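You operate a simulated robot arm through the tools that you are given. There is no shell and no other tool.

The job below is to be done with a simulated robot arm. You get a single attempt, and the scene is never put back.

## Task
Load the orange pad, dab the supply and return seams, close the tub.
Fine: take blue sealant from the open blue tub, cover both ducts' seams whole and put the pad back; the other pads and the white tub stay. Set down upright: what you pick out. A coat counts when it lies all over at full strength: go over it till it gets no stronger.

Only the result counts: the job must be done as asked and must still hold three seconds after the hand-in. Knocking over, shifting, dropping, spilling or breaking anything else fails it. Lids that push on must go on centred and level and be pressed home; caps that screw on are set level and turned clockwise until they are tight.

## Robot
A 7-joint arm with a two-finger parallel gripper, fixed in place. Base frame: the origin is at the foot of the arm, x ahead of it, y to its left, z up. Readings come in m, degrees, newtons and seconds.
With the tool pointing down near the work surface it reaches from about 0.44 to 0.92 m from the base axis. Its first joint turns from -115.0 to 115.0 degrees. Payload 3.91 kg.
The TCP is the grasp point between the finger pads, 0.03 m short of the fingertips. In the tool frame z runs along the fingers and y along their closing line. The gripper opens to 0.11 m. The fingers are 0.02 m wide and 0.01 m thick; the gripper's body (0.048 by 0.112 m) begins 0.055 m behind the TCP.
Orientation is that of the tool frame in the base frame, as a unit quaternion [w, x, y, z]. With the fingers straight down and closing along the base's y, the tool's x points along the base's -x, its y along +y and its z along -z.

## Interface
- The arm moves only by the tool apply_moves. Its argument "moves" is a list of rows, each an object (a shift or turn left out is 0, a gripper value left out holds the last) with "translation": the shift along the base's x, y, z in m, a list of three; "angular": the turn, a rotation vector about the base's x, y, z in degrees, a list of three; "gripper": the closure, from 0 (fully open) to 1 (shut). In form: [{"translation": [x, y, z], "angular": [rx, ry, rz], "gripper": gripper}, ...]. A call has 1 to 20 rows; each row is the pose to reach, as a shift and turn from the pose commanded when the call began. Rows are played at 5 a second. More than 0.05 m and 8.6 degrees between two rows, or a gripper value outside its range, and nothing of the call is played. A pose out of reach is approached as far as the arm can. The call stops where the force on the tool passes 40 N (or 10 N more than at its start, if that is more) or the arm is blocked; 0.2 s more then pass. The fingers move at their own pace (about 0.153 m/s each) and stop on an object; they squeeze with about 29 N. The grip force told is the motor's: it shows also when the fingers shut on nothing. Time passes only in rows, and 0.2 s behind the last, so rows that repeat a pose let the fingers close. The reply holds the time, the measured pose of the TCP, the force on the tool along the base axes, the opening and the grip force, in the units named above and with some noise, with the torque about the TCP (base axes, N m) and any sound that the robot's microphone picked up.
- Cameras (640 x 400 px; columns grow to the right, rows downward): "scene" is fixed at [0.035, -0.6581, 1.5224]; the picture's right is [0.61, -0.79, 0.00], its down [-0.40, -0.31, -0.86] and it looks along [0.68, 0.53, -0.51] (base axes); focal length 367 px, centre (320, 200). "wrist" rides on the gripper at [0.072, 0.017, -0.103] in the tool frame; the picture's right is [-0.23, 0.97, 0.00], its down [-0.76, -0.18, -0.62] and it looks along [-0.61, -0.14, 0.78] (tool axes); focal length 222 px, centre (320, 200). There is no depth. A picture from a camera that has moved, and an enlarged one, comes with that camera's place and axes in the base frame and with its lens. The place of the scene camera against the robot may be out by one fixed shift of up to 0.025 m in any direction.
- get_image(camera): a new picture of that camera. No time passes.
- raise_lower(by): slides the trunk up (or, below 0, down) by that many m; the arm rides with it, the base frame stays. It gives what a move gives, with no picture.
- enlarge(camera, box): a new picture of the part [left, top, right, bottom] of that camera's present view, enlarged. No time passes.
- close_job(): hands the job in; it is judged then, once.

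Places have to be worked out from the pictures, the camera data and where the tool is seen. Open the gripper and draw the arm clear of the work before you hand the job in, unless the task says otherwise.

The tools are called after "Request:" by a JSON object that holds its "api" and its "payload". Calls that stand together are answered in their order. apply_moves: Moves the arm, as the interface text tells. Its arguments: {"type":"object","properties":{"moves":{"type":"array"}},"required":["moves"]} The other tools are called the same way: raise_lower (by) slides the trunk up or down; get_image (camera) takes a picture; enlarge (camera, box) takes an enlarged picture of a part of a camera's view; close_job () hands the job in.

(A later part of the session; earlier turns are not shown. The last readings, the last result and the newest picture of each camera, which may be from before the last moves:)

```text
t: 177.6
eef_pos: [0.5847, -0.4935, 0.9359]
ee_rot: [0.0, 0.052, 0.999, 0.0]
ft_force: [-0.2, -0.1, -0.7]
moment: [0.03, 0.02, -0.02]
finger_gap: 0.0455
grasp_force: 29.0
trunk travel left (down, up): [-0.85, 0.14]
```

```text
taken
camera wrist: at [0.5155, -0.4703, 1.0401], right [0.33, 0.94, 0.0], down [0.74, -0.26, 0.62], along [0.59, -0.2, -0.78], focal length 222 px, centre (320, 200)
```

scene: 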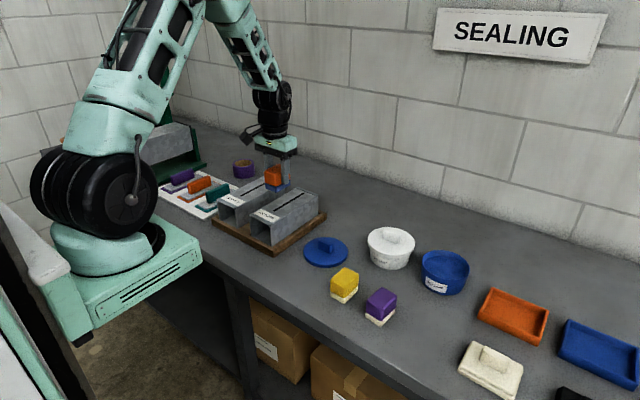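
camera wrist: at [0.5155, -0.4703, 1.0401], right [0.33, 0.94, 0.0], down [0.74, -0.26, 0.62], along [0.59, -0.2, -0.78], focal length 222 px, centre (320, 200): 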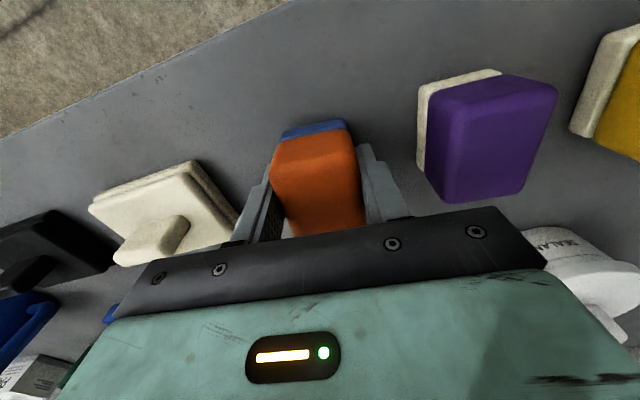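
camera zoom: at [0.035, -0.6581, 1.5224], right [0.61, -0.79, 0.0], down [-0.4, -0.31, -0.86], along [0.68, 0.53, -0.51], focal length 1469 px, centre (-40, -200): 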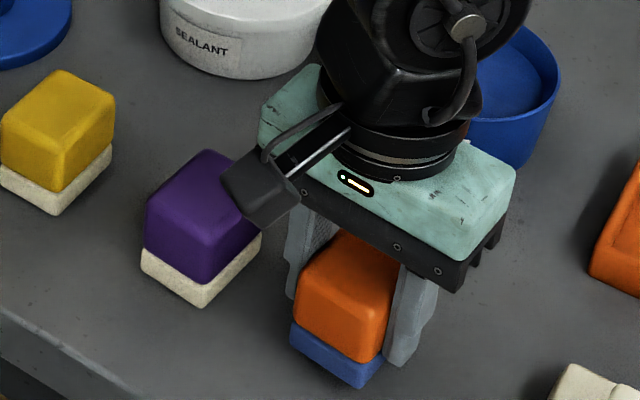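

The position matches the original spot. I'll lower gently to contact.

Request:
{"api": "apply_moves", "payload": {"moves": [{"translation": [0.001, 0, -0.005]}, {"translation": [0.001, 0, -0.007]}, {"translation": [0.001, 0, -0.008]}, {"translation": [0.001, 0, -0.009]}, {"translation": [0.001, 0, -0.0095]}]}}

```text
t: 178.8
eef_pos: [0.5863, -0.4943, 0.9277]
ee_rot: [0.0, 0.053, 0.999, 0.001]
ft_force: [-0.6, 0.2, -0.2]
moment: [0.0, -0.01, 0.02]
finger_gap: 0.0455
grasp_force: 29.4
trunk travel left (down, up): [-0.85, 0.14]
```

Not touching yet. Continuing in half-millimetre steps.

Request:
{"api": "apply_moves", "payload": {"moves": [{"translation": [0, 0, -0.0007]}, {"translation": [0, 0, -0.0014]}, {"translation": [0, 0, -0.002]}]}}

```text
t: 179.6
eef_pos: [0.5865, -0.4944, 0.9246]
ee_rot: [0.0, 0.052, 0.999, 0.0]
ft_force: [0.0, 0.6, -1.4]
moment: [0.01, 0.02, 0.06]
finger_gap: 0.0455
grasp_force: 29.2
trunk travel left (down, up): [-0.85, 0.14]
```

Still free, so I'll check the gap visually.

Request:
{"api": "enlarge", "payload": {"camera": "scene", "box": [410, 300, 470, 350]}}

Request:
{"api": "apply_moves", "payload": {"moves": [{"translation": [0, 0, -0.0007]}, {"translation": [0, 0, -0.0014]}, {"translation": [0, 0, -0.0014]}]}}

```text
8.00 times, centred on (440, 325) of scene
camera zoom: at [0.035, -0.6581, 1.5224], right [0.61, -0.79, 0.0], down [-0.4, -0.31, -0.86], along [0.68, 0.53, -0.51], focal length 2938 px, centre (-640, -800)
```

zoom: 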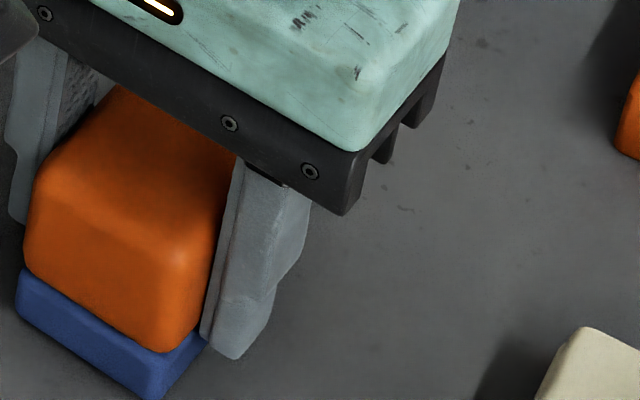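

```text
t: 180.4
eef_pos: [0.5872, -0.4952, 0.9223]
ee_rot: [0.0, 0.052, 0.999, 0.001]
ft_force: [-2.7, 0.8, 7.9]
moment: [0.04, 0.01, 0.01]
finger_gap: 0.0452
grasp_force: 29.8
trunk travel left (down, up): [-0.85, 0.14]
```

Contact at 7.9 N. I'll open to 0.075 m (clear of the purple pad) and rise straight up.

Request:
{"api": "apply_moves", "payload": {"moves": [{"translation": [0, 0, 0.0007]}, {"translation": [0, 0, 0.0007], "gripper": 0.45}, {"translation": [0, 0, 0.0007], "gripper": 0.32}, {"translation": [0, 0, 0.0007], "gripper": 0.32}, {"translation": [0, 0, 0.01], "gripper": 0.32}, {"translation": [0, 0, 0.04], "gripper": 0.32}, {"translation": [0, 0, 0.08], "gripper": 0.32}, {"translation": [0, 0, 0.12], "gripper": 0.32}, {"translation": [0, 0, 0.16], "gripper": 0.32}, {"translation": [0, 0, 0.16], "gripper": 0.32}]}}

Request:
{"api": "get_image", "payload": {"camera": "wrist"}}

Request:
{"api": "enlarge", "payload": {"camera": "scene", "box": [300, 225, 480, 350]}}

```text
t: 182.6
eef_pos: [0.5863, -0.4928, 1.0844]
ee_rot: [0.0, 0.052, 0.999, 0.0]
ft_force: [-0.4, 1.1, -0.5]
moment: [-0.02, -0.06, -0.03]
finger_gap: 0.0749
grasp_force: 0.0
trunk travel left (down, up): [-0.85, 0.14]
```

```text
taken
camera wrist: at [0.5178, -0.4695, 1.1892], right [0.33, 0.94, 0.0], down [0.74, -0.26, 0.62], along [0.59, -0.2, -0.78], focal length 222 px, centre (320, 200)
```

wrist: 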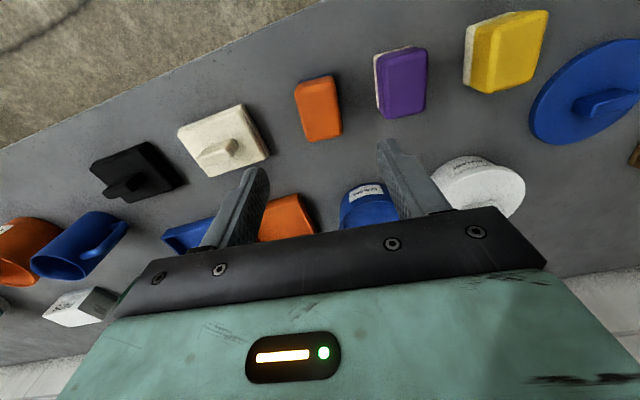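

```text
3.20 times, centred on (390, 288) of scene
camera zoom: at [0.035, -0.6581, 1.5224], right [0.61, -0.79, 0.0], down [-0.4, -0.31, -0.86], along [0.68, 0.53, -0.51], focal length 1175 px, centre (96, -80)
```

zoom: 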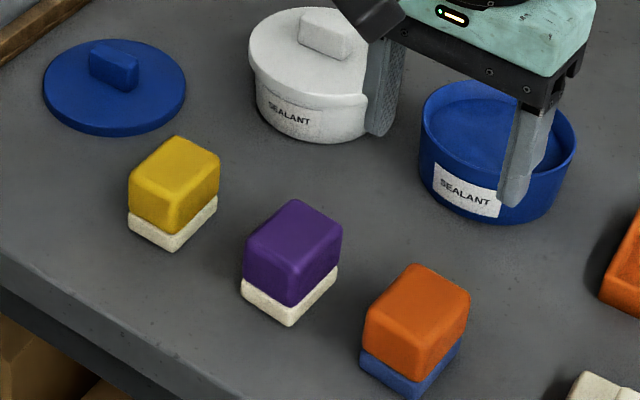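

The pad stands upright in its place. Next is the lid: I'll move to a viewpoint in front of it to measure disk and knob.

Request:
{"api": "apply_moves", "payload": {"moves": [{"translation": [-0.002, 0.04, 0.01], "angular": [0, 0, 2]}, {"translation": [-0.004, 0.08, 0.02], "angular": [0, 0, 4]}, {"translation": [-0.006, 0.12, 0.02], "angular": [0, 0, 6]}, {"translation": [-0.008, 0.16, 0.02], "angular": [0, 0, 6]}, {"translation": [-0.01, 0.2, 0.02], "angular": [0, 0, 6]}, {"translation": [-0.012, 0.24, 0.02], "angular": [0, 0, 6]}, {"translation": [-0.016, 0.28, 0.02], "angular": [0, 0, 6]}, {"translation": [-0.016, 0.303, 0.02], "angular": [0, 0, 6]}, {"translation": [-0.016, 0.303, 0.02], "angular": [0, 0, 6]}]}}

Request:
{"api": "get_image", "payload": {"camera": "wrist"}}

Request:
{"api": "enlarge", "payload": {"camera": "wrist", "box": [250, 80, 390, 180]}}

```text
t: 184.6
eef_pos: [0.5719, -0.1908, 1.1037]
ee_rot: [0.0, 0.0, 1.0, -0.001]
ft_force: [-0.1, 0.0, -0.6]
moment: [0.01, -0.03, -0.02]
finger_gap: 0.0747
grasp_force: 0.1
trunk travel left (down, up): [-0.85, 0.14]
```

```text
taken
camera wrist: at [0.4997, -0.174, 1.2077], right [0.23, 0.97, 0.0], down [0.76, -0.18, 0.62], along [0.61, -0.14, -0.78], focal length 222 px, centre (320, 200)
```

wrist: 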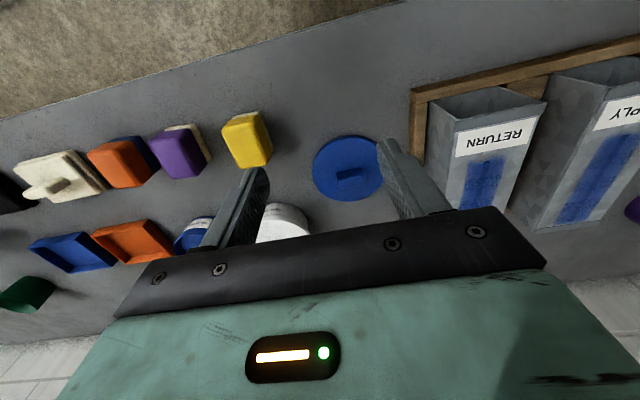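

```text
4.00 times, centred on (320, 130) of wrist
camera zoom: at [0.4997, -0.174, 1.2077], right [0.23, 0.97, 0.0], down [0.76, -0.18, 0.62], along [0.61, -0.14, -0.78], focal length 888 px, centre (320, 480)
```

zoom: 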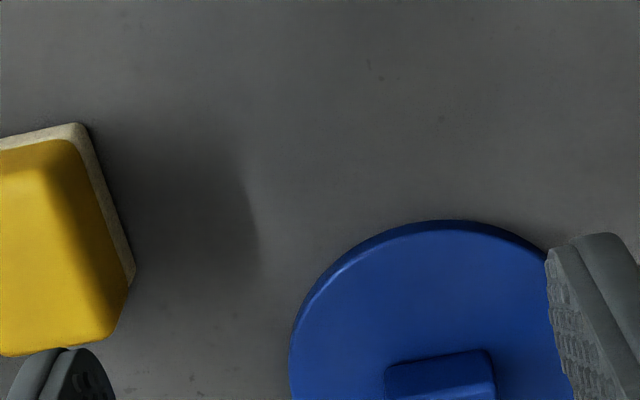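

Request:
{"api": "enlarge", "payload": {"camera": "wrist", "box": [300, 120, 400, 210]}}

Request:
{"api": "enlarge", "payload": {"camera": "scene", "box": [295, 225, 355, 275]}}

```text
4.44 times, centred on (350, 165) of wrist
camera zoom: at [0.4997, -0.174, 1.2077], right [0.23, 0.97, 0.0], down [0.76, -0.18, 0.62], along [0.61, -0.14, -0.78], focal length 987 px, centre (187, 356)
```

zoom: 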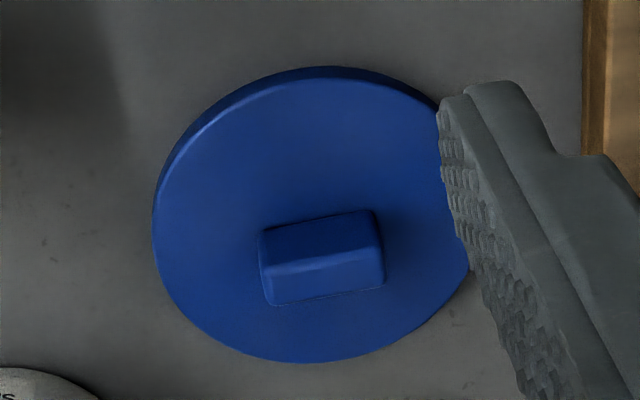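

```text
8.00 times, centred on (325, 250) of scene
camera zoom: at [0.035, -0.6581, 1.5224], right [0.61, -0.79, 0.0], down [-0.4, -0.31, -0.86], along [0.68, 0.53, -0.51], focal length 2938 px, centre (280, -200)
```

zoom: 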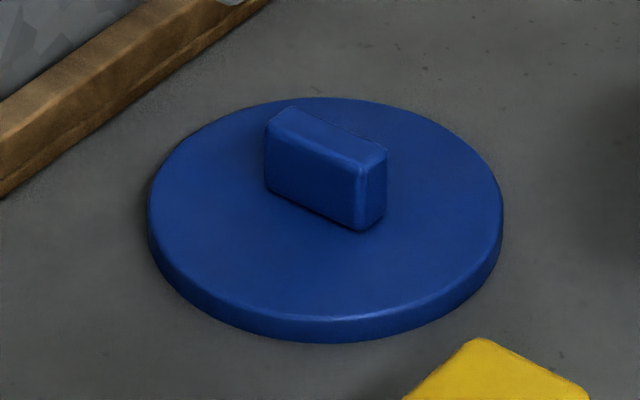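

The lid disk centre is about (0.6995, -0.174), R≈0.060. The knob is about 0.014 × 0.043 m with its top at z≈0.918 and its long axis along y. I'll measure the tub from the same relative viewpoint so camera errors cancel.

Request:
{"api": "apply_moves", "payload": {"moves": [{"translation": [0.0, -0.03, 0.03]}, {"translation": [0.012, -0.07, 0.04]}, {"translation": [0.026, -0.11, 0.04]}, {"translation": [0.04, -0.15, 0.04]}, {"translation": [0.054, -0.19, 0.04]}, {"translation": [0.068, -0.23, 0.04]}, {"translation": [0.082, -0.27, 0.04]}, {"translation": [0.0895, -0.297, 0.04]}, {"translation": [0.0895, -0.297, 0.04]}]}}

Request:
{"api": "get_image", "payload": {"camera": "wrist"}}

Request:
{"api": "enlarge", "payload": {"camera": "wrist", "box": [300, 120, 400, 210]}}

```text
t: 186.6
eef_pos: [0.6589, -0.4889, 1.1444]
ee_rot: [0.0, -0.001, 1.0, 0.0]
ft_force: [0.6, -0.1, -0.2]
moment: [-0.01, 0.0, 0.0]
finger_gap: 0.0747
grasp_force: 0.0
trunk travel left (down, up): [-0.85, 0.14]
```

```text
taken
camera wrist: at [0.5869, -0.4732, 1.2487], right [0.23, 0.97, 0.0], down [0.76, -0.18, 0.62], along [0.61, -0.14, -0.78], focal length 222 px, centre (320, 200)
```

wrist: 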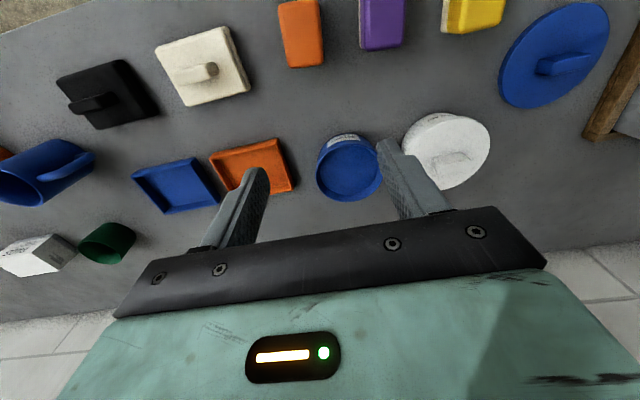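

```text
4.44 times, centred on (350, 165) of wrist
camera zoom: at [0.5869, -0.4732, 1.2487], right [0.23, 0.97, 0.0], down [0.76, -0.18, 0.62], along [0.61, -0.14, -0.78], focal length 987 px, centre (187, 356)
```

zoom: 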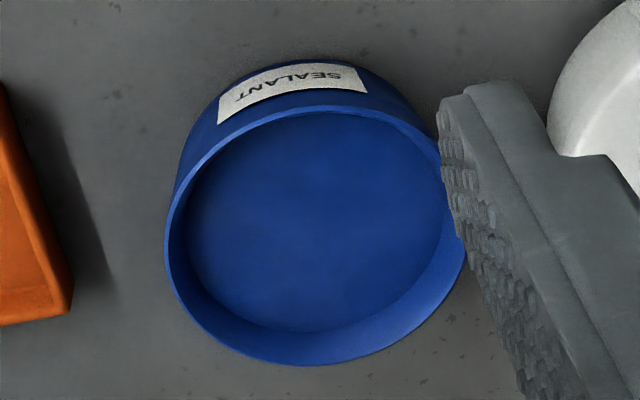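

Tub centre from this view is (0.7925, -0.472). I'll go above the lid's knob at (0.7005, -0.172).

Request:
{"api": "apply_moves", "payload": {"moves": [{"translation": [0.005, 0.04, 0]}, {"translation": [0.01, 0.08, 0]}, {"translation": [0.016, 0.12, 0]}, {"translation": [0.021, 0.16, 0]}, {"translation": [0.026, 0.2, 0]}, {"translation": [0.031, 0.24, 0]}, {"translation": [0.036, 0.28, 0]}, {"translation": [0.0416, 0.317, 0], "angular": [0, 0, 1]}, {"translation": [0.0416, 0.317, 0], "angular": [0, 0, 1]}, {"translation": [0.0416, 0.317, -0.045], "angular": [0, 0, 1]}, {"translation": [0.0416, 0.317, -0.09], "angular": [0, 0, 1]}, {"translation": [0.0416, 0.317, -0.135], "angular": [0, 0, 1]}, {"translation": [0.0416, 0.317, -0.18], "angular": [0, 0, 1]}, {"translation": [0.0416, 0.317, -0.195], "angular": [0, 0, 1]}, {"translation": [0.0416, 0.317, -0.195], "angular": [0, 0, 1]}]}}

Request:
{"api": "enlarge", "payload": {"camera": "wrist", "box": [200, 80, 440, 230]}}

Request:
{"api": "enlarge", "payload": {"camera": "scene", "box": [280, 200, 380, 280]}}

```text
t: 189.8
eef_pos: [0.7039, -0.1719, 0.9467]
ee_rot: [0.0, -0.009, 1.0, 0.0]
ft_force: [-0.3, 0.7, -1.0]
moment: [0.02, 0.01, 0.01]
finger_gap: 0.0748
grasp_force: 0.1
trunk travel left (down, up): [-0.85, 0.14]
```

```text
2.67 times, centred on (320, 155) of wrist
camera zoom: at [0.6307, -0.156, 1.0513], right [0.21, 0.98, 0.0], down [0.76, -0.16, 0.62], along [0.61, -0.13, -0.78], focal length 592 px, centre (320, 320)
```

zoom: 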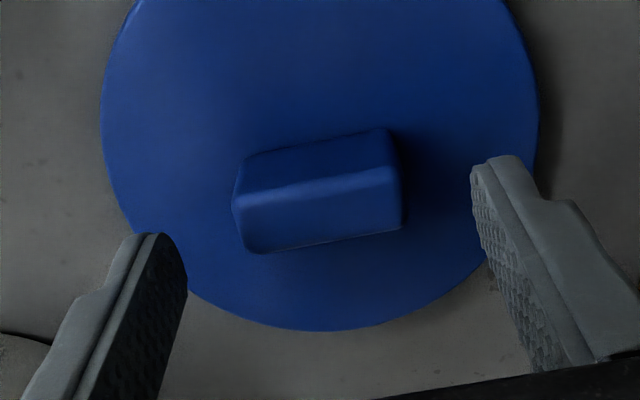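

```text
5.00 times, centred on (330, 240) of scene
camera zoom: at [0.035, -0.6581, 1.5224], right [0.61, -0.79, 0.0], down [-0.4, -0.31, -0.86], along [0.68, 0.53, -0.51], focal length 1836 px, centre (270, 0)
```

zoom: 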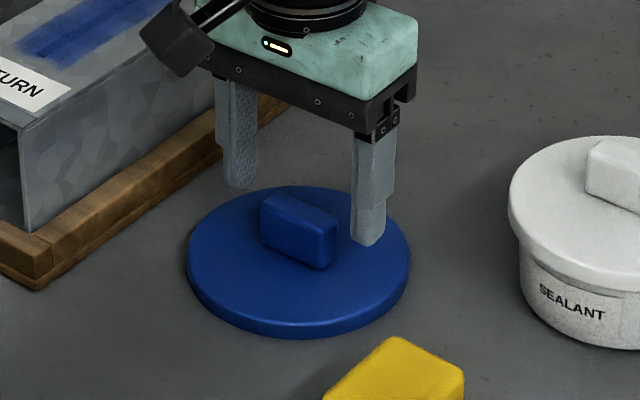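

The knob centre reads (0.701, -0.171), between the fingers. I'll shift -1.5 mm, lower so the tips stop just above the disk, and close.

Request:
{"api": "apply_moves", "payload": {"moves": [{"translation": [-0.0015, 0.0005, -0.012]}, {"translation": [-0.0015, 0.0005, -0.02]}, {"translation": [-0.0015, 0.0005, -0.0225]}, {"translation": [-0.0015, 0.0005, -0.0225], "gripper": 0.5}, {"translation": [-0.0015, 0.0005, -0.0225], "gripper": 0.8}, {"translation": [-0.0015, 0.0005, -0.0225], "gripper": 0.8}, {"translation": [-0.0015, 0.0005, -0.0225], "gripper": 0.8}]}}

Request:
{"api": "enlarge", "payload": {"camera": "wrist", "box": [200, 80, 440, 230]}}

Request:
{"api": "enlarge", "payload": {"camera": "scene", "box": [280, 200, 380, 280]}}

```text
t: 191.4
eef_pos: [0.7014, -0.1693, 0.9249]
ee_rot: [-0.001, -0.009, 1.0, -0.001]
ft_force: [0.5, -0.4, -0.4]
moment: [-0.01, 0.0, -0.01]
finger_gap: 0.0425
grasp_force: 29.4
trunk travel left (down, up): [-0.85, 0.14]
```

```text
2.67 times, centred on (320, 155) of wrist
camera zoom: at [0.6283, -0.1557, 1.0294], right [0.21, 0.98, 0.0], down [0.76, -0.16, 0.62], along [0.61, -0.13, -0.78], focal length 592 px, centre (320, 320)
```

zoom: 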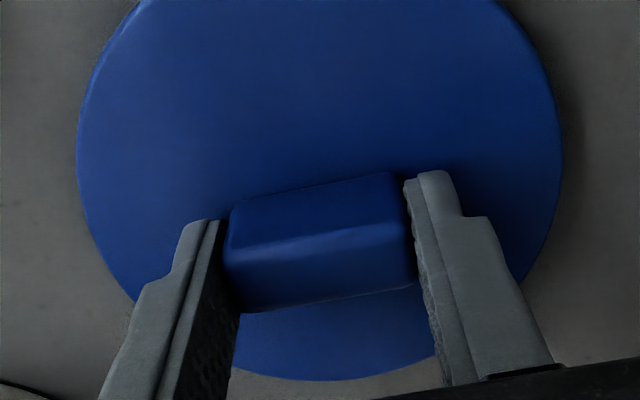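

```text
5.00 times, centred on (330, 240) of scene
camera zoom: at [0.035, -0.6581, 1.5224], right [0.61, -0.79, 0.0], down [-0.4, -0.31, -0.86], along [0.68, 0.53, -0.51], focal length 1836 px, centre (270, 0)
```

zoom: 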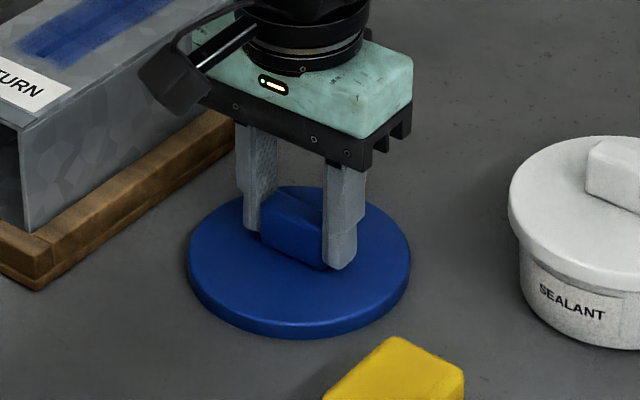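

The knob is gripped (gap 0.0425). I'll lift and check that the lid hangs level.

Request:
{"api": "apply_moves", "payload": {"moves": [{"translation": [0, 0, 0.01]}, {"translation": [0, 0, 0.04]}, {"translation": [0, 0, 0.085]}, {"translation": [0, 0, 0.13]}, {"translation": [0, 0, 0.16]}, {"translation": [0, 0, 0.16]}]}}

Request:
{"api": "enlarge", "payload": {"camera": "scene", "box": [270, 140, 390, 240]}}

Request:
{"api": "get_image", "payload": {"camera": "wrist"}}

```text
t: 192.8
eef_pos: [0.7013, -0.1704, 1.0862]
ee_rot: [0.0, -0.009, 1.0, 0.0]
ft_force: [0.1, 0.0, 0.5]
moment: [0.01, 0.02, 0.01]
finger_gap: 0.0428
grasp_force: 29.2
trunk travel left (down, up): [-0.85, 0.14]
```

```text
4.00 times, centred on (330, 190) of scene
camera zoom: at [0.035, -0.6581, 1.5224], right [0.61, -0.79, 0.0], down [-0.4, -0.31, -0.86], along [0.68, 0.53, -0.51], focal length 1469 px, centre (280, 240)
```

zoom: 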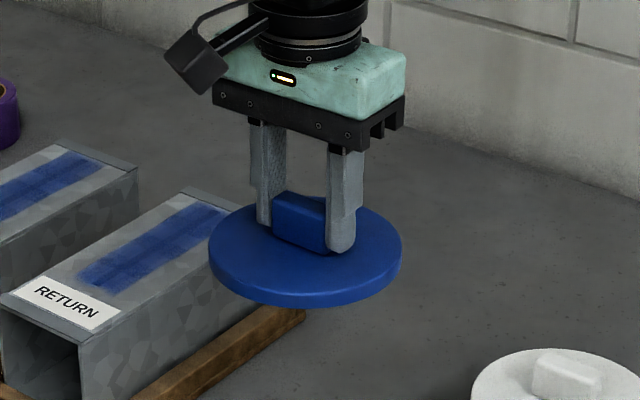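

```text
taken
camera wrist: at [0.6279, -0.1561, 1.1902], right [0.21, 0.98, 0.0], down [0.77, -0.16, 0.62], along [0.61, -0.13, -0.78], focal length 222 px, centre (320, 200)
```

wrist: 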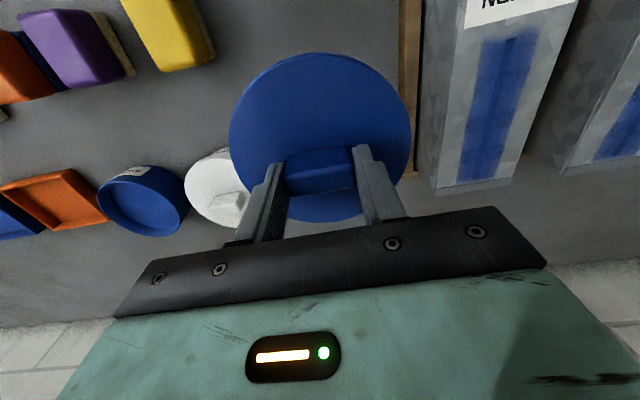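

The lid hangs level. I'll carry it over the tub.

Request:
{"api": "apply_moves", "payload": {"moves": [{"translation": [0.013, -0.042, 0]}, {"translation": [0.026, -0.084, 0]}, {"translation": [0.039, -0.126, 0]}, {"translation": [0.052, -0.168, 0]}, {"translation": [0.065, -0.21, 0]}, {"translation": [0.078, -0.252, 0]}, {"translation": [0.088, -0.285, 0]}, {"translation": [0.0915, -0.3016, 0]}, {"translation": [0.0915, -0.3016, 0]}, {"translation": [0.0915, -0.3016, -0.04]}, {"translation": [0.0915, -0.3016, -0.07]}, {"translation": [0.0915, -0.3016, -0.07]}]}}

Request:
{"api": "get_image", "payload": {"camera": "wrist"}}

Request:
{"api": "enlarge", "payload": {"camera": "scene", "box": [380, 190, 500, 300]}}

Request:
{"api": "enlarge", "payload": {"camera": "wrist", "box": [200, 20, 440, 230]}}

```text
t: 195.4
eef_pos: [0.7919, -0.4718, 1.0157]
ee_rot: [-0.001, -0.009, 1.0, 0.001]
ft_force: [-0.3, 0.2, -0.8]
moment: [0.03, 0.01, 0.0]
finger_gap: 0.0426
grasp_force: 28.4
trunk travel left (down, up): [-0.85, 0.14]
```

```text
taken
camera wrist: at [0.7198, -0.4574, 1.12], right [0.21, 0.98, 0.0], down [0.76, -0.16, 0.62], along [0.61, -0.13, -0.78], focal length 222 px, centre (320, 200)
```

wrist: 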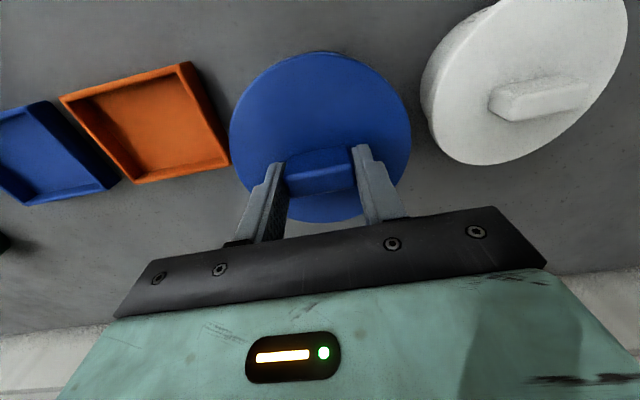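

```text
3.64 times, centred on (440, 245) of scene
camera zoom: at [0.035, -0.6581, 1.5224], right [0.61, -0.79, 0.0], down [-0.4, -0.31, -0.86], along [0.68, 0.53, -0.51], focal length 1335 px, centre (-116, 36)
```

zoom: 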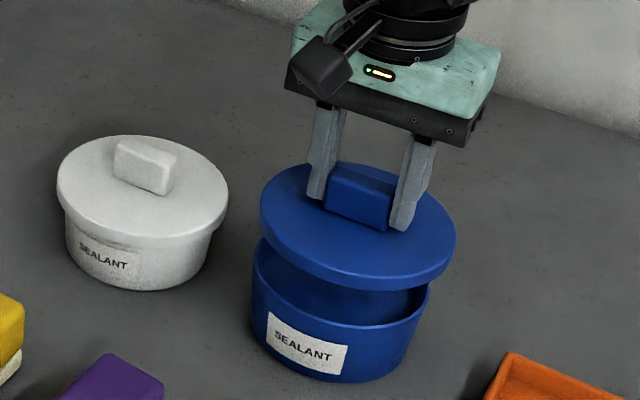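

```text
1.90 times, centred on (320, 125) of wrist
camera zoom: at [0.7198, -0.4574, 1.12], right [0.21, 0.98, 0.0], down [0.76, -0.16, 0.62], along [0.61, -0.13, -0.78], focal length 423 px, centre (320, 343)
```

zoom: 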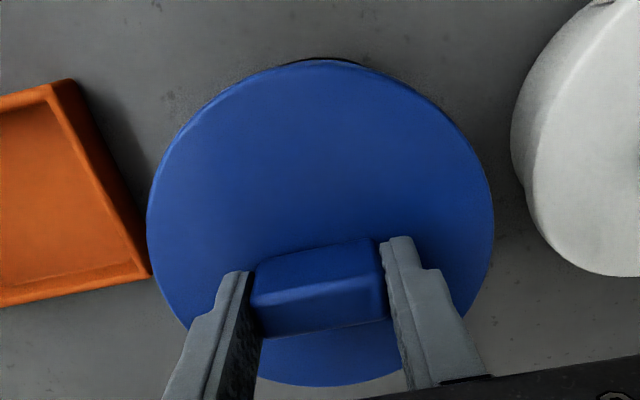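

The reach is fine. I'll check lid-over-rim alignment precisely in an enlarged scene view.

Request:
{"api": "enlarge", "payload": {"camera": "scene", "box": [440, 225, 510, 285]}}

Request:
{"api": "enlarge", "payload": {"camera": "scene", "box": [440, 225, 480, 300]}}

Request:
{"api": "enlarge", "payload": {"camera": "scene", "box": [410, 230, 506, 300]}}

```text
6.67 times, centred on (475, 255) of scene
camera zoom: at [0.035, -0.6581, 1.5224], right [0.61, -0.79, 0.0], down [-0.4, -0.31, -0.86], along [0.68, 0.53, -0.51], focal length 2448 px, centre (-713, -167)
```

zoom: 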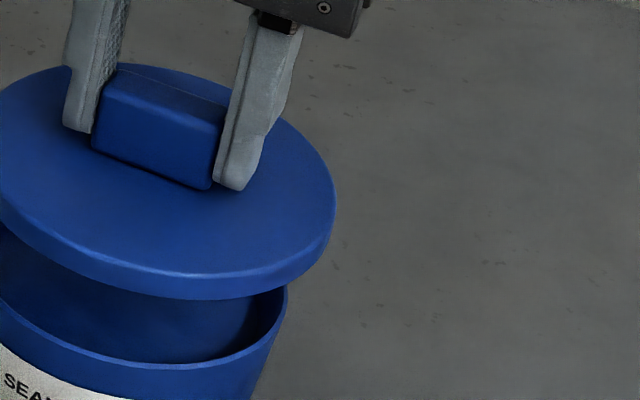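

```text
5.33 times, centred on (460, 262) of scene
camera zoom: at [0.035, -0.6581, 1.5224], right [0.61, -0.79, 0.0], down [-0.4, -0.31, -0.86], along [0.68, 0.53, -0.51], focal length 1958 px, centre (-427, -133)
```

zoom: 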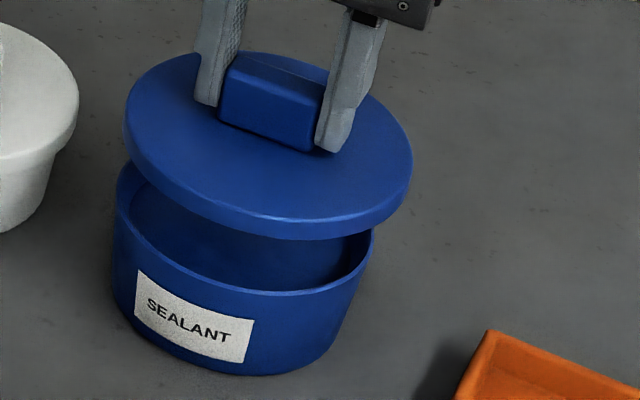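

```text
5.71 times, centred on (458, 265) of scene
camera zoom: at [0.035, -0.6581, 1.5224], right [0.61, -0.79, 0.0], down [-0.4, -0.31, -0.86], along [0.68, 0.53, -0.51], focal length 2098 px, centre (-469, -171)
```

zoom: 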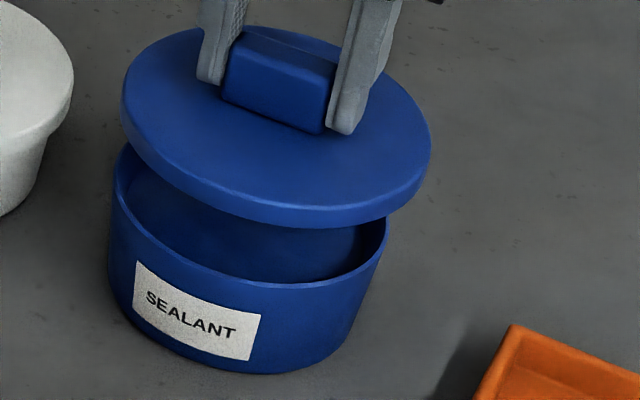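

In the scene view the lid sits about 2–3 mm right of the rim. I'll correct by (-1, +2.2) mm and lower to just above the rim for another check.

Request:
{"api": "apply_moves", "payload": {"moves": [{"translation": [-0.001, 0.0022, 0]}, {"translation": [-0.001, 0.0022, -0.015]}, {"translation": [-0.001, 0.0022, -0.03]}, {"translation": [-0.001, 0.0022, -0.03]}]}}

Request:
{"api": "enlarge", "payload": {"camera": "scene", "box": [410, 230, 506, 300]}}

Request:
{"api": "enlarge", "payload": {"camera": "wrist", "box": [220, 20, 420, 150]}}

```text
t: 196.4
eef_pos: [0.7919, -0.4701, 0.9839]
ee_rot: [0.0, -0.009, 1.0, 0.0]
ft_force: [-0.2, -0.1, -1.5]
moment: [0.01, 0.0, -0.02]
finger_gap: 0.0427
grasp_force: 29.0
trunk travel left (down, up): [-0.85, 0.14]
```

```text
5.71 times, centred on (458, 265) of scene
camera zoom: at [0.035, -0.6581, 1.5224], right [0.61, -0.79, 0.0], down [-0.4, -0.31, -0.86], along [0.68, 0.53, -0.51], focal length 2098 px, centre (-469, -171)
```

zoom: 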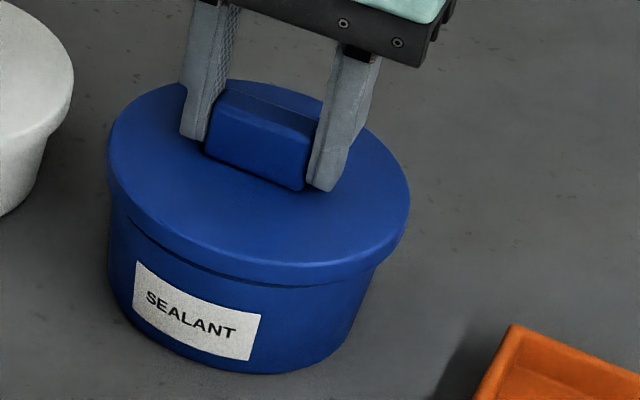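

```text
3.08 times, centred on (320, 85) of wrist
camera zoom: at [0.7194, -0.4553, 1.0894], right [0.21, 0.98, 0.0], down [0.76, -0.16, 0.62], along [0.61, -0.13, -0.78], focal length 684 px, centre (320, 554)
```

zoom: 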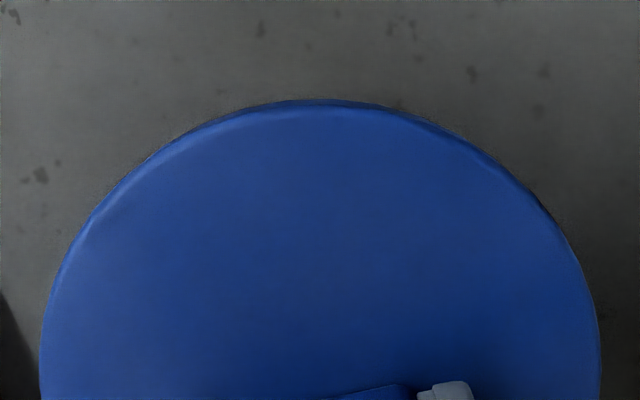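

Laterally the lid now lines up with the rim. I'll lower in small steps and watch force and moment.

Request:
{"api": "apply_moves", "payload": {"moves": [{"translation": [0, 0, -0.002]}, {"translation": [0, 0, -0.004]}, {"translation": [0, 0, -0.006]}, {"translation": [0, 0, -0.0075]}]}}

Request:
{"api": "enlarge", "payload": {"camera": "scene", "box": [410, 230, 506, 300]}}

```text
t: 197.4
eef_pos: [0.7914, -0.4699, 0.9802]
ee_rot: [0.001, -0.009, 1.0, 0.0]
ft_force: [-2.0, 1.3, 10.4]
moment: [0.1, 0.59, -0.05]
finger_gap: 0.0426
grasp_force: 29.0
trunk travel left (down, up): [-0.85, 0.14]
```

```text
5.71 times, centred on (458, 265) of scene
camera zoom: at [0.035, -0.6581, 1.5224], right [0.61, -0.79, 0.0], down [-0.4, -0.31, -0.86], along [0.68, 0.53, -0.51], focal length 2098 px, centre (-469, -171)
```

zoom: 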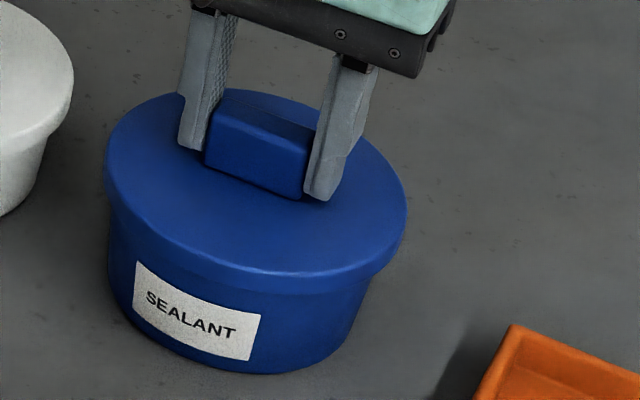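

Contact at about 10 N on the near side of the lid (rx≈-0.05). For a cap with a skirt, that means the lid is slightly too far out. I'll lift, shift 2 mm nearer and try again.

Request:
{"api": "apply_moves", "payload": {"moves": [{"translation": [0, 0, 0.004]}, {"translation": [-0.002, 0, 0.004]}, {"translation": [-0.002, 0, 0.002]}, {"translation": [-0.002, 0, 0.0]}, {"translation": [-0.002, 0, -0.0005]}]}}

```text
t: 198.6
eef_pos: [0.7896, -0.4706, 0.9763]
ee_rot: [0.0, -0.008, 1.0, 0.0]
ft_force: [1.2, 0.1, -0.3]
moment: [0.0, -0.09, -0.04]
finger_gap: 0.043
grasp_force: 28.8
trunk travel left (down, up): [-0.85, 0.14]
```

There's no contact now at z=0.976, so the skirt seems to be passing the rim. I'll keep lowering.

Request:
{"api": "apply_moves", "payload": {"moves": [{"translation": [0, 0, -0.001]}, {"translation": [0, 0, -0.002]}, {"translation": [0, 0, -0.003]}, {"translation": [0, 0, -0.003]}]}}

Request:
{"api": "enlarge", "payload": {"camera": "scene", "box": [410, 230, 506, 300]}}

```text
t: 199.6
eef_pos: [0.7884, -0.4691, 0.9744]
ee_rot: [-0.001, -0.008, 1.0, 0.0]
ft_force: [0.2, -0.3, 1.1]
moment: [-0.01, 0.0, -0.02]
finger_gap: 0.0427
grasp_force: 29.2
trunk travel left (down, up): [-0.85, 0.14]
```

```text
5.71 times, centred on (458, 265) of scene
camera zoom: at [0.035, -0.6581, 1.5224], right [0.61, -0.79, 0.0], down [-0.4, -0.31, -0.86], along [0.68, 0.53, -0.51], focal length 2098 px, centre (-469, -171)
```

zoom: 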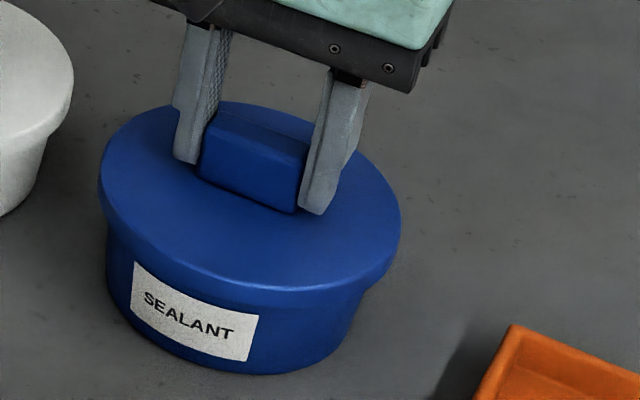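

The lid is lower, with its edge now below the rim level and almost no force. Continuing down.

Request:
{"api": "apply_moves", "payload": {"moves": [{"translation": [0, 0, -0.001]}, {"translation": [0, 0, -0.002]}, {"translation": [0, 0, -0.003]}, {"translation": [0, 0, -0.004]}]}}

```text
t: 200.6
eef_pos: [0.7895, -0.4705, 0.9744]
ee_rot: [0.002, -0.009, 1.0, -0.001]
ft_force: [-3.8, 3.4, 21.9]
moment: [0.29, 0.59, -0.06]
finger_gap: 0.0427
grasp_force: 28.9
trunk travel left (down, up): [-0.85, 0.14]
```

Firm resistance at 22 N. I'll look at how the lid sits.

Request:
{"api": "enlarge", "payload": {"camera": "scene", "box": [410, 230, 506, 300]}}

Request:
{"api": "enlarge", "payload": {"camera": "wrist", "box": [220, 20, 420, 150]}}

Request:
{"api": "enlarge", "payload": {"camera": "scene", "box": [350, 215, 420, 275]}}

```text
5.71 times, centred on (458, 265) of scene
camera zoom: at [0.035, -0.6581, 1.5224], right [0.61, -0.79, 0.0], down [-0.4, -0.31, -0.86], along [0.68, 0.53, -0.51], focal length 2098 px, centre (-469, -171)
```

zoom: 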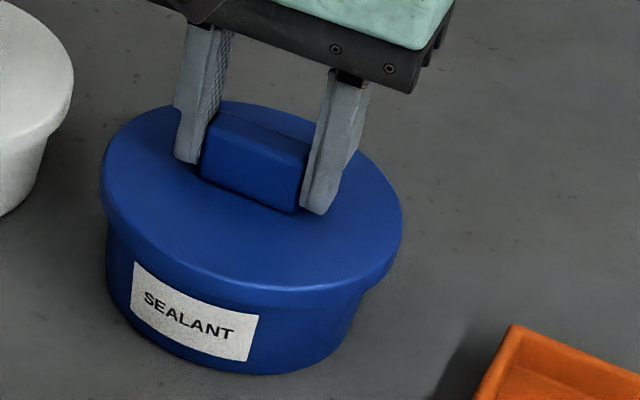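

```text
3.08 times, centred on (320, 85) of wrist
camera zoom: at [0.7167, -0.4552, 1.0782], right [0.21, 0.98, 0.0], down [0.76, -0.16, 0.63], along [0.61, -0.13, -0.78], focal length 684 px, centre (320, 554)
```

zoom: 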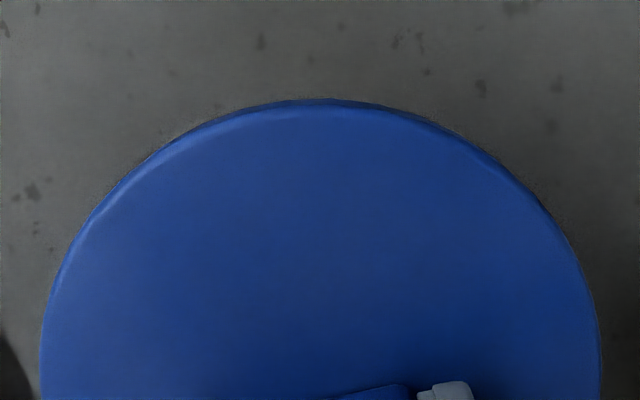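

```text
6.67 times, centred on (385, 245) of scene
camera zoom: at [0.035, -0.6581, 1.5224], right [0.61, -0.79, 0.0], down [-0.4, -0.31, -0.86], along [0.68, 0.53, -0.51], focal length 2448 px, centre (-113, -100)
```

zoom: 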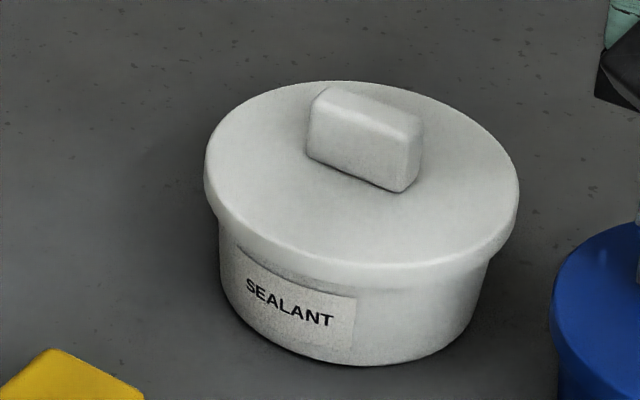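

I'll compare it closely with the properly closed white tub.

Request:
{"api": "enlarge", "payload": {"camera": "scene", "box": [424, 260, 484, 300]}}

Request:
{"api": "enlarge", "payload": {"camera": "scene", "box": [364, 235, 424, 275]}}

```text
10.00 times, centred on (454, 280) of scene
camera zoom: at [0.035, -0.6581, 1.5224], right [0.61, -0.79, 0.0], down [-0.4, -0.31, -0.86], along [0.68, 0.53, -0.51], focal length 3672 px, centre (-1020, -600)
```

zoom: 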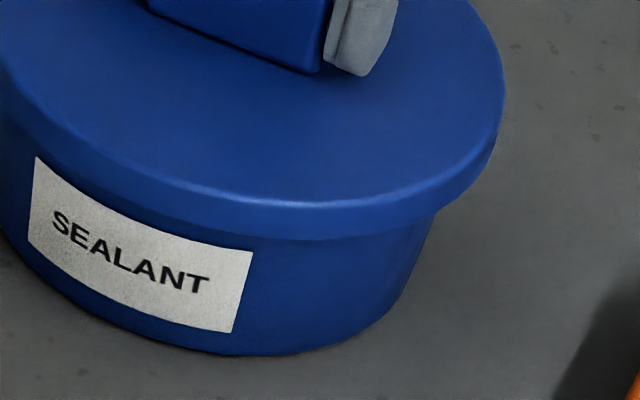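

```text
10.00 times, centred on (394, 255) of scene
camera zoom: at [0.035, -0.6581, 1.5224], right [0.61, -0.79, 0.0], down [-0.4, -0.31, -0.86], along [0.68, 0.53, -0.51], focal length 3672 px, centre (-420, -350)
```

zoom: 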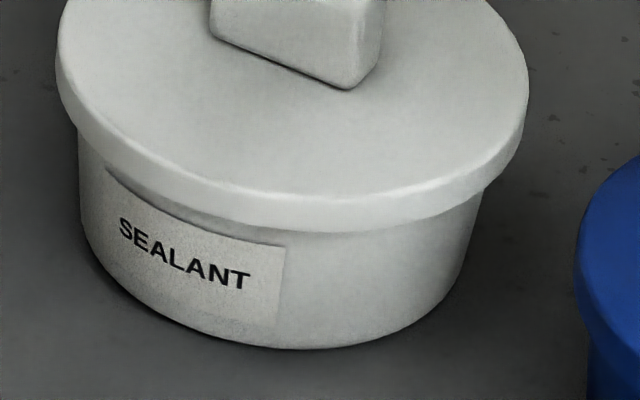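

The lid's height over the label nearly matches the closed white tub, perhaps 1 mm higher. I'll let go, rise, close the fingers and press down on the knob top to seat it fully.

Request:
{"api": "apply_moves", "payload": {"moves": [{"translation": [0, 0, 0.003]}, {"translation": [0, 0, 0.003], "gripper": 0.45}, {"translation": [0, 0, 0.003], "gripper": 0.35}, {"translation": [0, 0, 0.003], "gripper": 0.35}, {"translation": [0, 0, 0.03], "gripper": 0.35}, {"translation": [0, 0, 0.06], "gripper": 0.35}, {"translation": [0, 0, 0.06], "gripper": 1.0}, {"translation": [0, 0, 0.06], "gripper": 1.0}, {"translation": [0, 0, 0.06], "gripper": 1.0}]}}

Request:
{"api": "enlarge", "payload": {"camera": "scene", "box": [410, 210, 506, 300]}}

Request:
{"api": "get_image", "payload": {"camera": "wrist"}}

```text
t: 202.6
eef_pos: [0.7895, -0.4693, 1.0295]
ee_rot: [0.0, -0.009, 1.0, 0.0]
ft_force: [-1.3, 0.1, -0.1]
moment: [-0.01, 0.01, 0.0]
finger_gap: 0.0
grasp_force: 28.8
trunk travel left (down, up): [-0.85, 0.14]
heard: snap
```

```text
4.44 times, centred on (458, 255) of scene
camera zoom: at [0.035, -0.6581, 1.5224], right [0.61, -0.79, 0.0], down [-0.4, -0.31, -0.86], along [0.68, 0.53, -0.51], focal length 1632 px, centre (-293, -44)
```

zoom: 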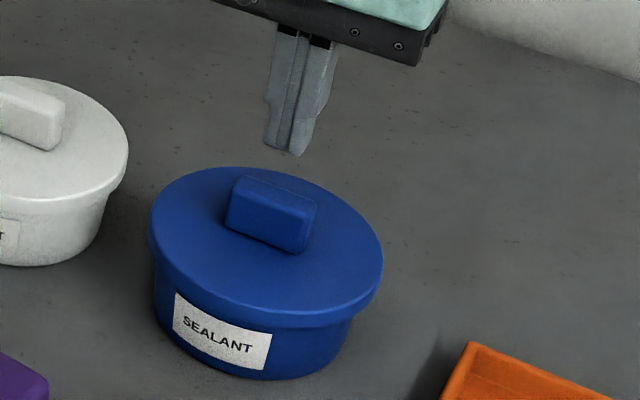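

```text
taken
camera wrist: at [0.7174, -0.4551, 1.1351], right [0.21, 0.98, 0.0], down [0.76, -0.16, 0.62], along [0.61, -0.13, -0.78], focal length 222 px, centre (320, 200)
```

wrist: 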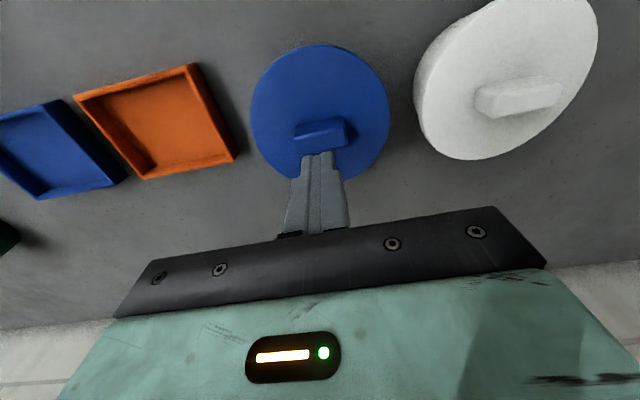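

A "snap" was heard and the lid looks level on the tub. I'll press down on the knob to confirm it's fully home.

Request:
{"api": "apply_moves", "payload": {"moves": [{"translation": [0.001, -0.001, -0.02]}, {"translation": [0.001, -0.001, -0.028]}, {"translation": [0.001, -0.001, -0.032]}, {"translation": [0.001, -0.001, -0.034]}]}}

```text
t: 203.6
eef_pos: [0.7903, -0.4713, 0.9993]
ee_rot: [0.001, -0.008, 1.0, -0.001]
ft_force: [-3.6, 2.3, 16.6]
moment: [0.01, 0.14, 0.01]
finger_gap: 0.0
grasp_force: 29.1
trunk travel left (down, up): [-0.85, 0.14]
```

Contact on the knob at 16.6 N. I'll press more firmly, to about 35 N.

Request:
{"api": "apply_moves", "payload": {"moves": [{"translation": [0, 0, -0.001]}, {"translation": [0, 0, -0.002]}, {"translation": [0, 0, -0.0025]}]}}

Request:
{"api": "enlarge", "payload": {"camera": "scene", "box": [424, 260, 484, 300]}}

```text
t: 204.4
eef_pos: [0.7902, -0.4703, 0.9994]
ee_rot: [0.003, -0.007, 1.0, -0.002]
ft_force: [-4.3, 0.4, 38.4]
moment: [0.04, 0.19, 0.01]
finger_gap: 0.0
grasp_force: 29.6
trunk travel left (down, up): [-0.85, 0.14]
```

```text
10.00 times, centred on (454, 280) of scene
camera zoom: at [0.035, -0.6581, 1.5224], right [0.61, -0.79, 0.0], down [-0.4, -0.31, -0.86], along [0.68, 0.53, -0.51], focal length 3672 px, centre (-1020, -600)
```

zoom: 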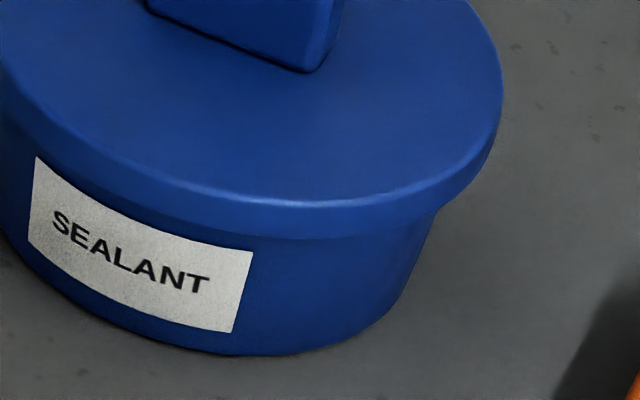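

The lid doesn't move under 38 N, so it is fully home. I'll back off, open the gripper and draw clear for a final check.

Request:
{"api": "apply_moves", "payload": {"moves": [{"translation": [0, 0, 0.02]}, {"translation": [0, 0, 0.06]}, {"translation": [0, 0, 0.1], "gripper": 0.5}, {"translation": [0, 0, 0.145], "gripper": 0}, {"translation": [-0.03, 0, 0.18], "gripper": 0}, {"translation": [-0.07, 0.02, 0.2], "gripper": 0}, {"translation": [-0.11, 0.04, 0.22], "gripper": 0}, {"translation": [-0.15, 0.06, 0.24], "gripper": 0}, {"translation": [-0.19, 0.08, 0.25], "gripper": 0}, {"translation": [-0.23, 0.1, 0.25], "gripper": 0}, {"translation": [-0.27, 0.12, 0.25], "gripper": 0}, {"translation": [-0.3, 0.14, 0.25], "gripper": 0}, {"translation": [-0.3, 0.14, 0.25], "gripper": 0}]}}

Request:
{"api": "get_image", "payload": {"camera": "scene"}}

Request:
{"api": "get_image", "payload": {"camera": "wrist"}}

Request:
{"api": "enlarge", "payload": {"camera": "scene", "box": [320, 210, 500, 350]}}

Request:
{"api": "enlarge", "payload": {"camera": "scene", "box": [200, 150, 340, 270]}}

```text
t: 207.2
eef_pos: [0.4884, -0.331, 1.2425]
ee_rot: [0.0, -0.009, 1.0, 0.0]
ft_force: [0.3, 0.1, 0.2]
moment: [0.0, -0.02, -0.02]
finger_gap: 0.1101
grasp_force: 0.1
trunk travel left (down, up): [-0.85, 0.14]
```

```text
taken
```

scene: 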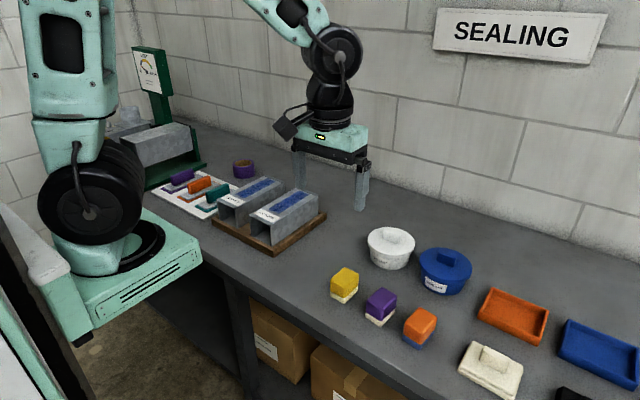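

```text
taken
camera wrist: at [0.4163, -0.3171, 1.3467], right [0.21, 0.98, 0.0], down [0.76, -0.16, 0.62], along [0.61, -0.13, -0.78], focal length 222 px, centre (320, 200)
```

wrist: 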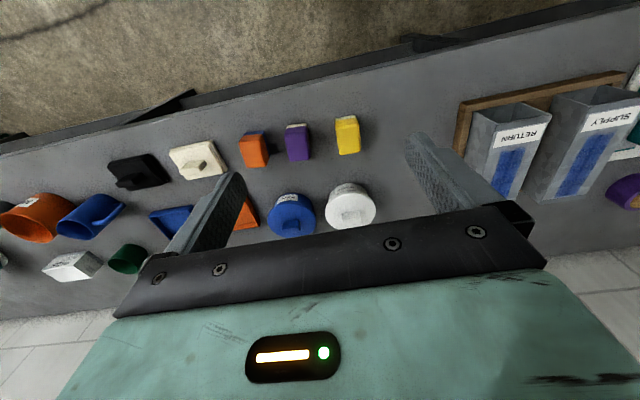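

```text
2.86 times, centred on (410, 280) of scene
camera zoom: at [0.035, -0.6581, 1.5224], right [0.61, -0.79, 0.0], down [-0.4, -0.31, -0.86], along [0.68, 0.53, -0.51], focal length 1049 px, centre (63, -29)
```

zoom: 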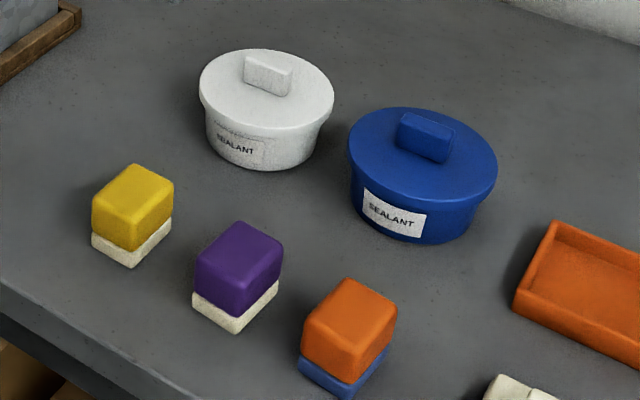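

```text
3.33 times, centred on (270, 210) of scene
camera zoom: at [0.035, -0.6581, 1.5224], right [0.61, -0.79, 0.0], down [-0.4, -0.31, -0.86], along [0.68, 0.53, -0.51], focal length 1224 px, centre (487, 167)
```

zoom: 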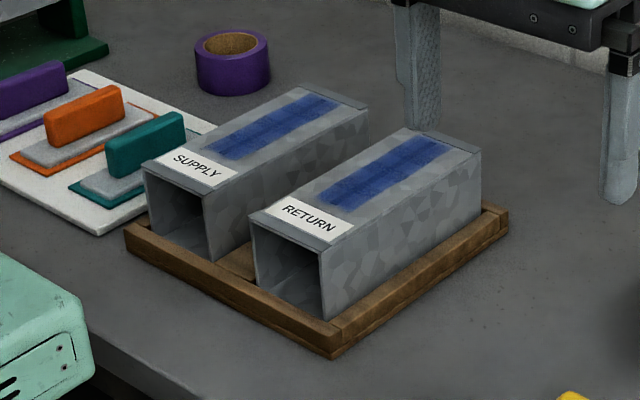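

Everything looks in order. One last close look at both coats before handing in.

Request:
{"api": "enlarge", "payload": {"camera": "scene", "box": [240, 170, 320, 220]}}

Request:
{"api": "enlarge", "payload": {"camera": "wrist", "box": [480, 100, 640, 210]}}

```text
8.00 times, centred on (280, 195) of scene
camera zoom: at [0.035, -0.6581, 1.5224], right [0.61, -0.79, 0.0], down [-0.4, -0.31, -0.86], along [0.68, 0.53, -0.51], focal length 2938 px, centre (640, 240)
```

zoom: 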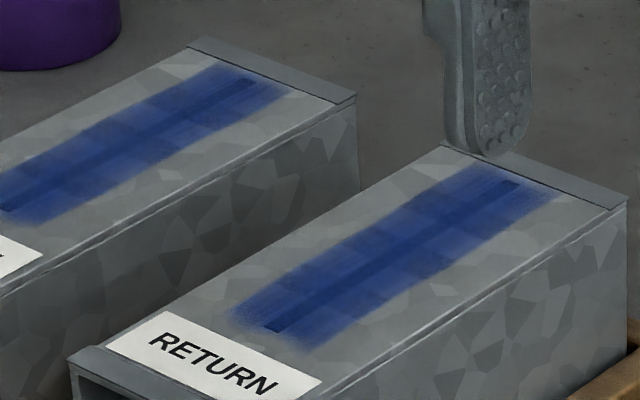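

```text
3.64 times, centred on (560, 155) of wrist
camera zoom: at [0.4163, -0.3171, 1.3467], right [0.21, 0.98, 0.0], down [0.76, -0.16, 0.62], along [0.61, -0.13, -0.78], focal length 808 px, centre (-553, 364)
```

zoom: 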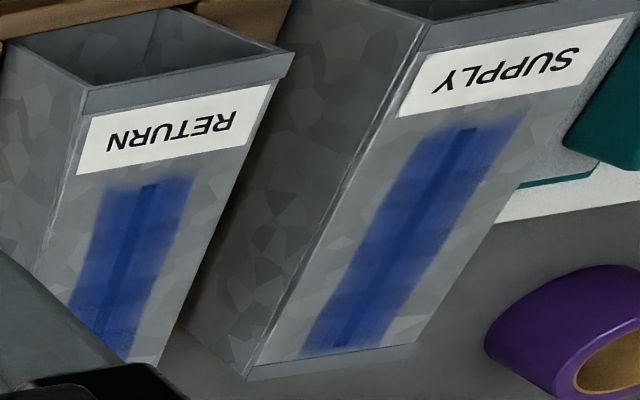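

I'll compare the supply's near end with the return's, as the pad's reach there was shortest.

Request:
{"api": "enlarge", "payload": {"camera": "scene", "box": [215, 175, 285, 225]}}

Request:
{"api": "enlarge", "payload": {"camera": "wrist", "box": [490, 120, 640, 170]}}

```text
8.00 times, centred on (250, 200) of scene
camera zoom: at [0.035, -0.6581, 1.5224], right [0.61, -0.79, 0.0], down [-0.4, -0.31, -0.86], along [0.68, 0.53, -0.51], focal length 2938 px, centre (880, 200)
```

zoom: 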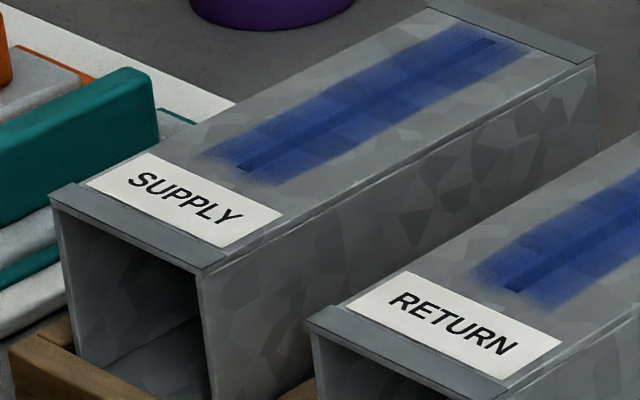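

```text
4.27 times, centred on (565, 145) of wrist
camera zoom: at [0.4163, -0.3171, 1.3467], right [0.21, 0.98, 0.0], down [0.76, -0.16, 0.62], along [0.61, -0.13, -0.78], focal length 948 px, centre (-725, 435)
```

zoom: 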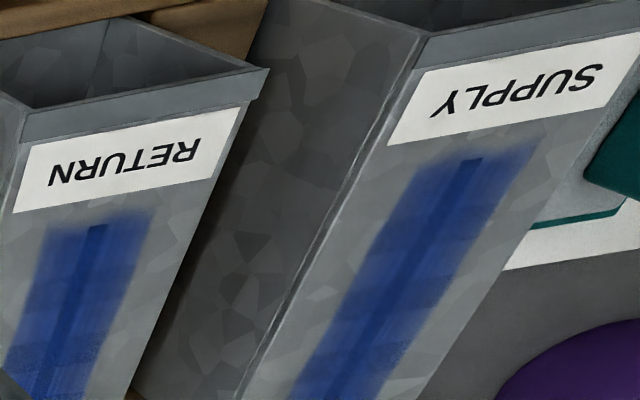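

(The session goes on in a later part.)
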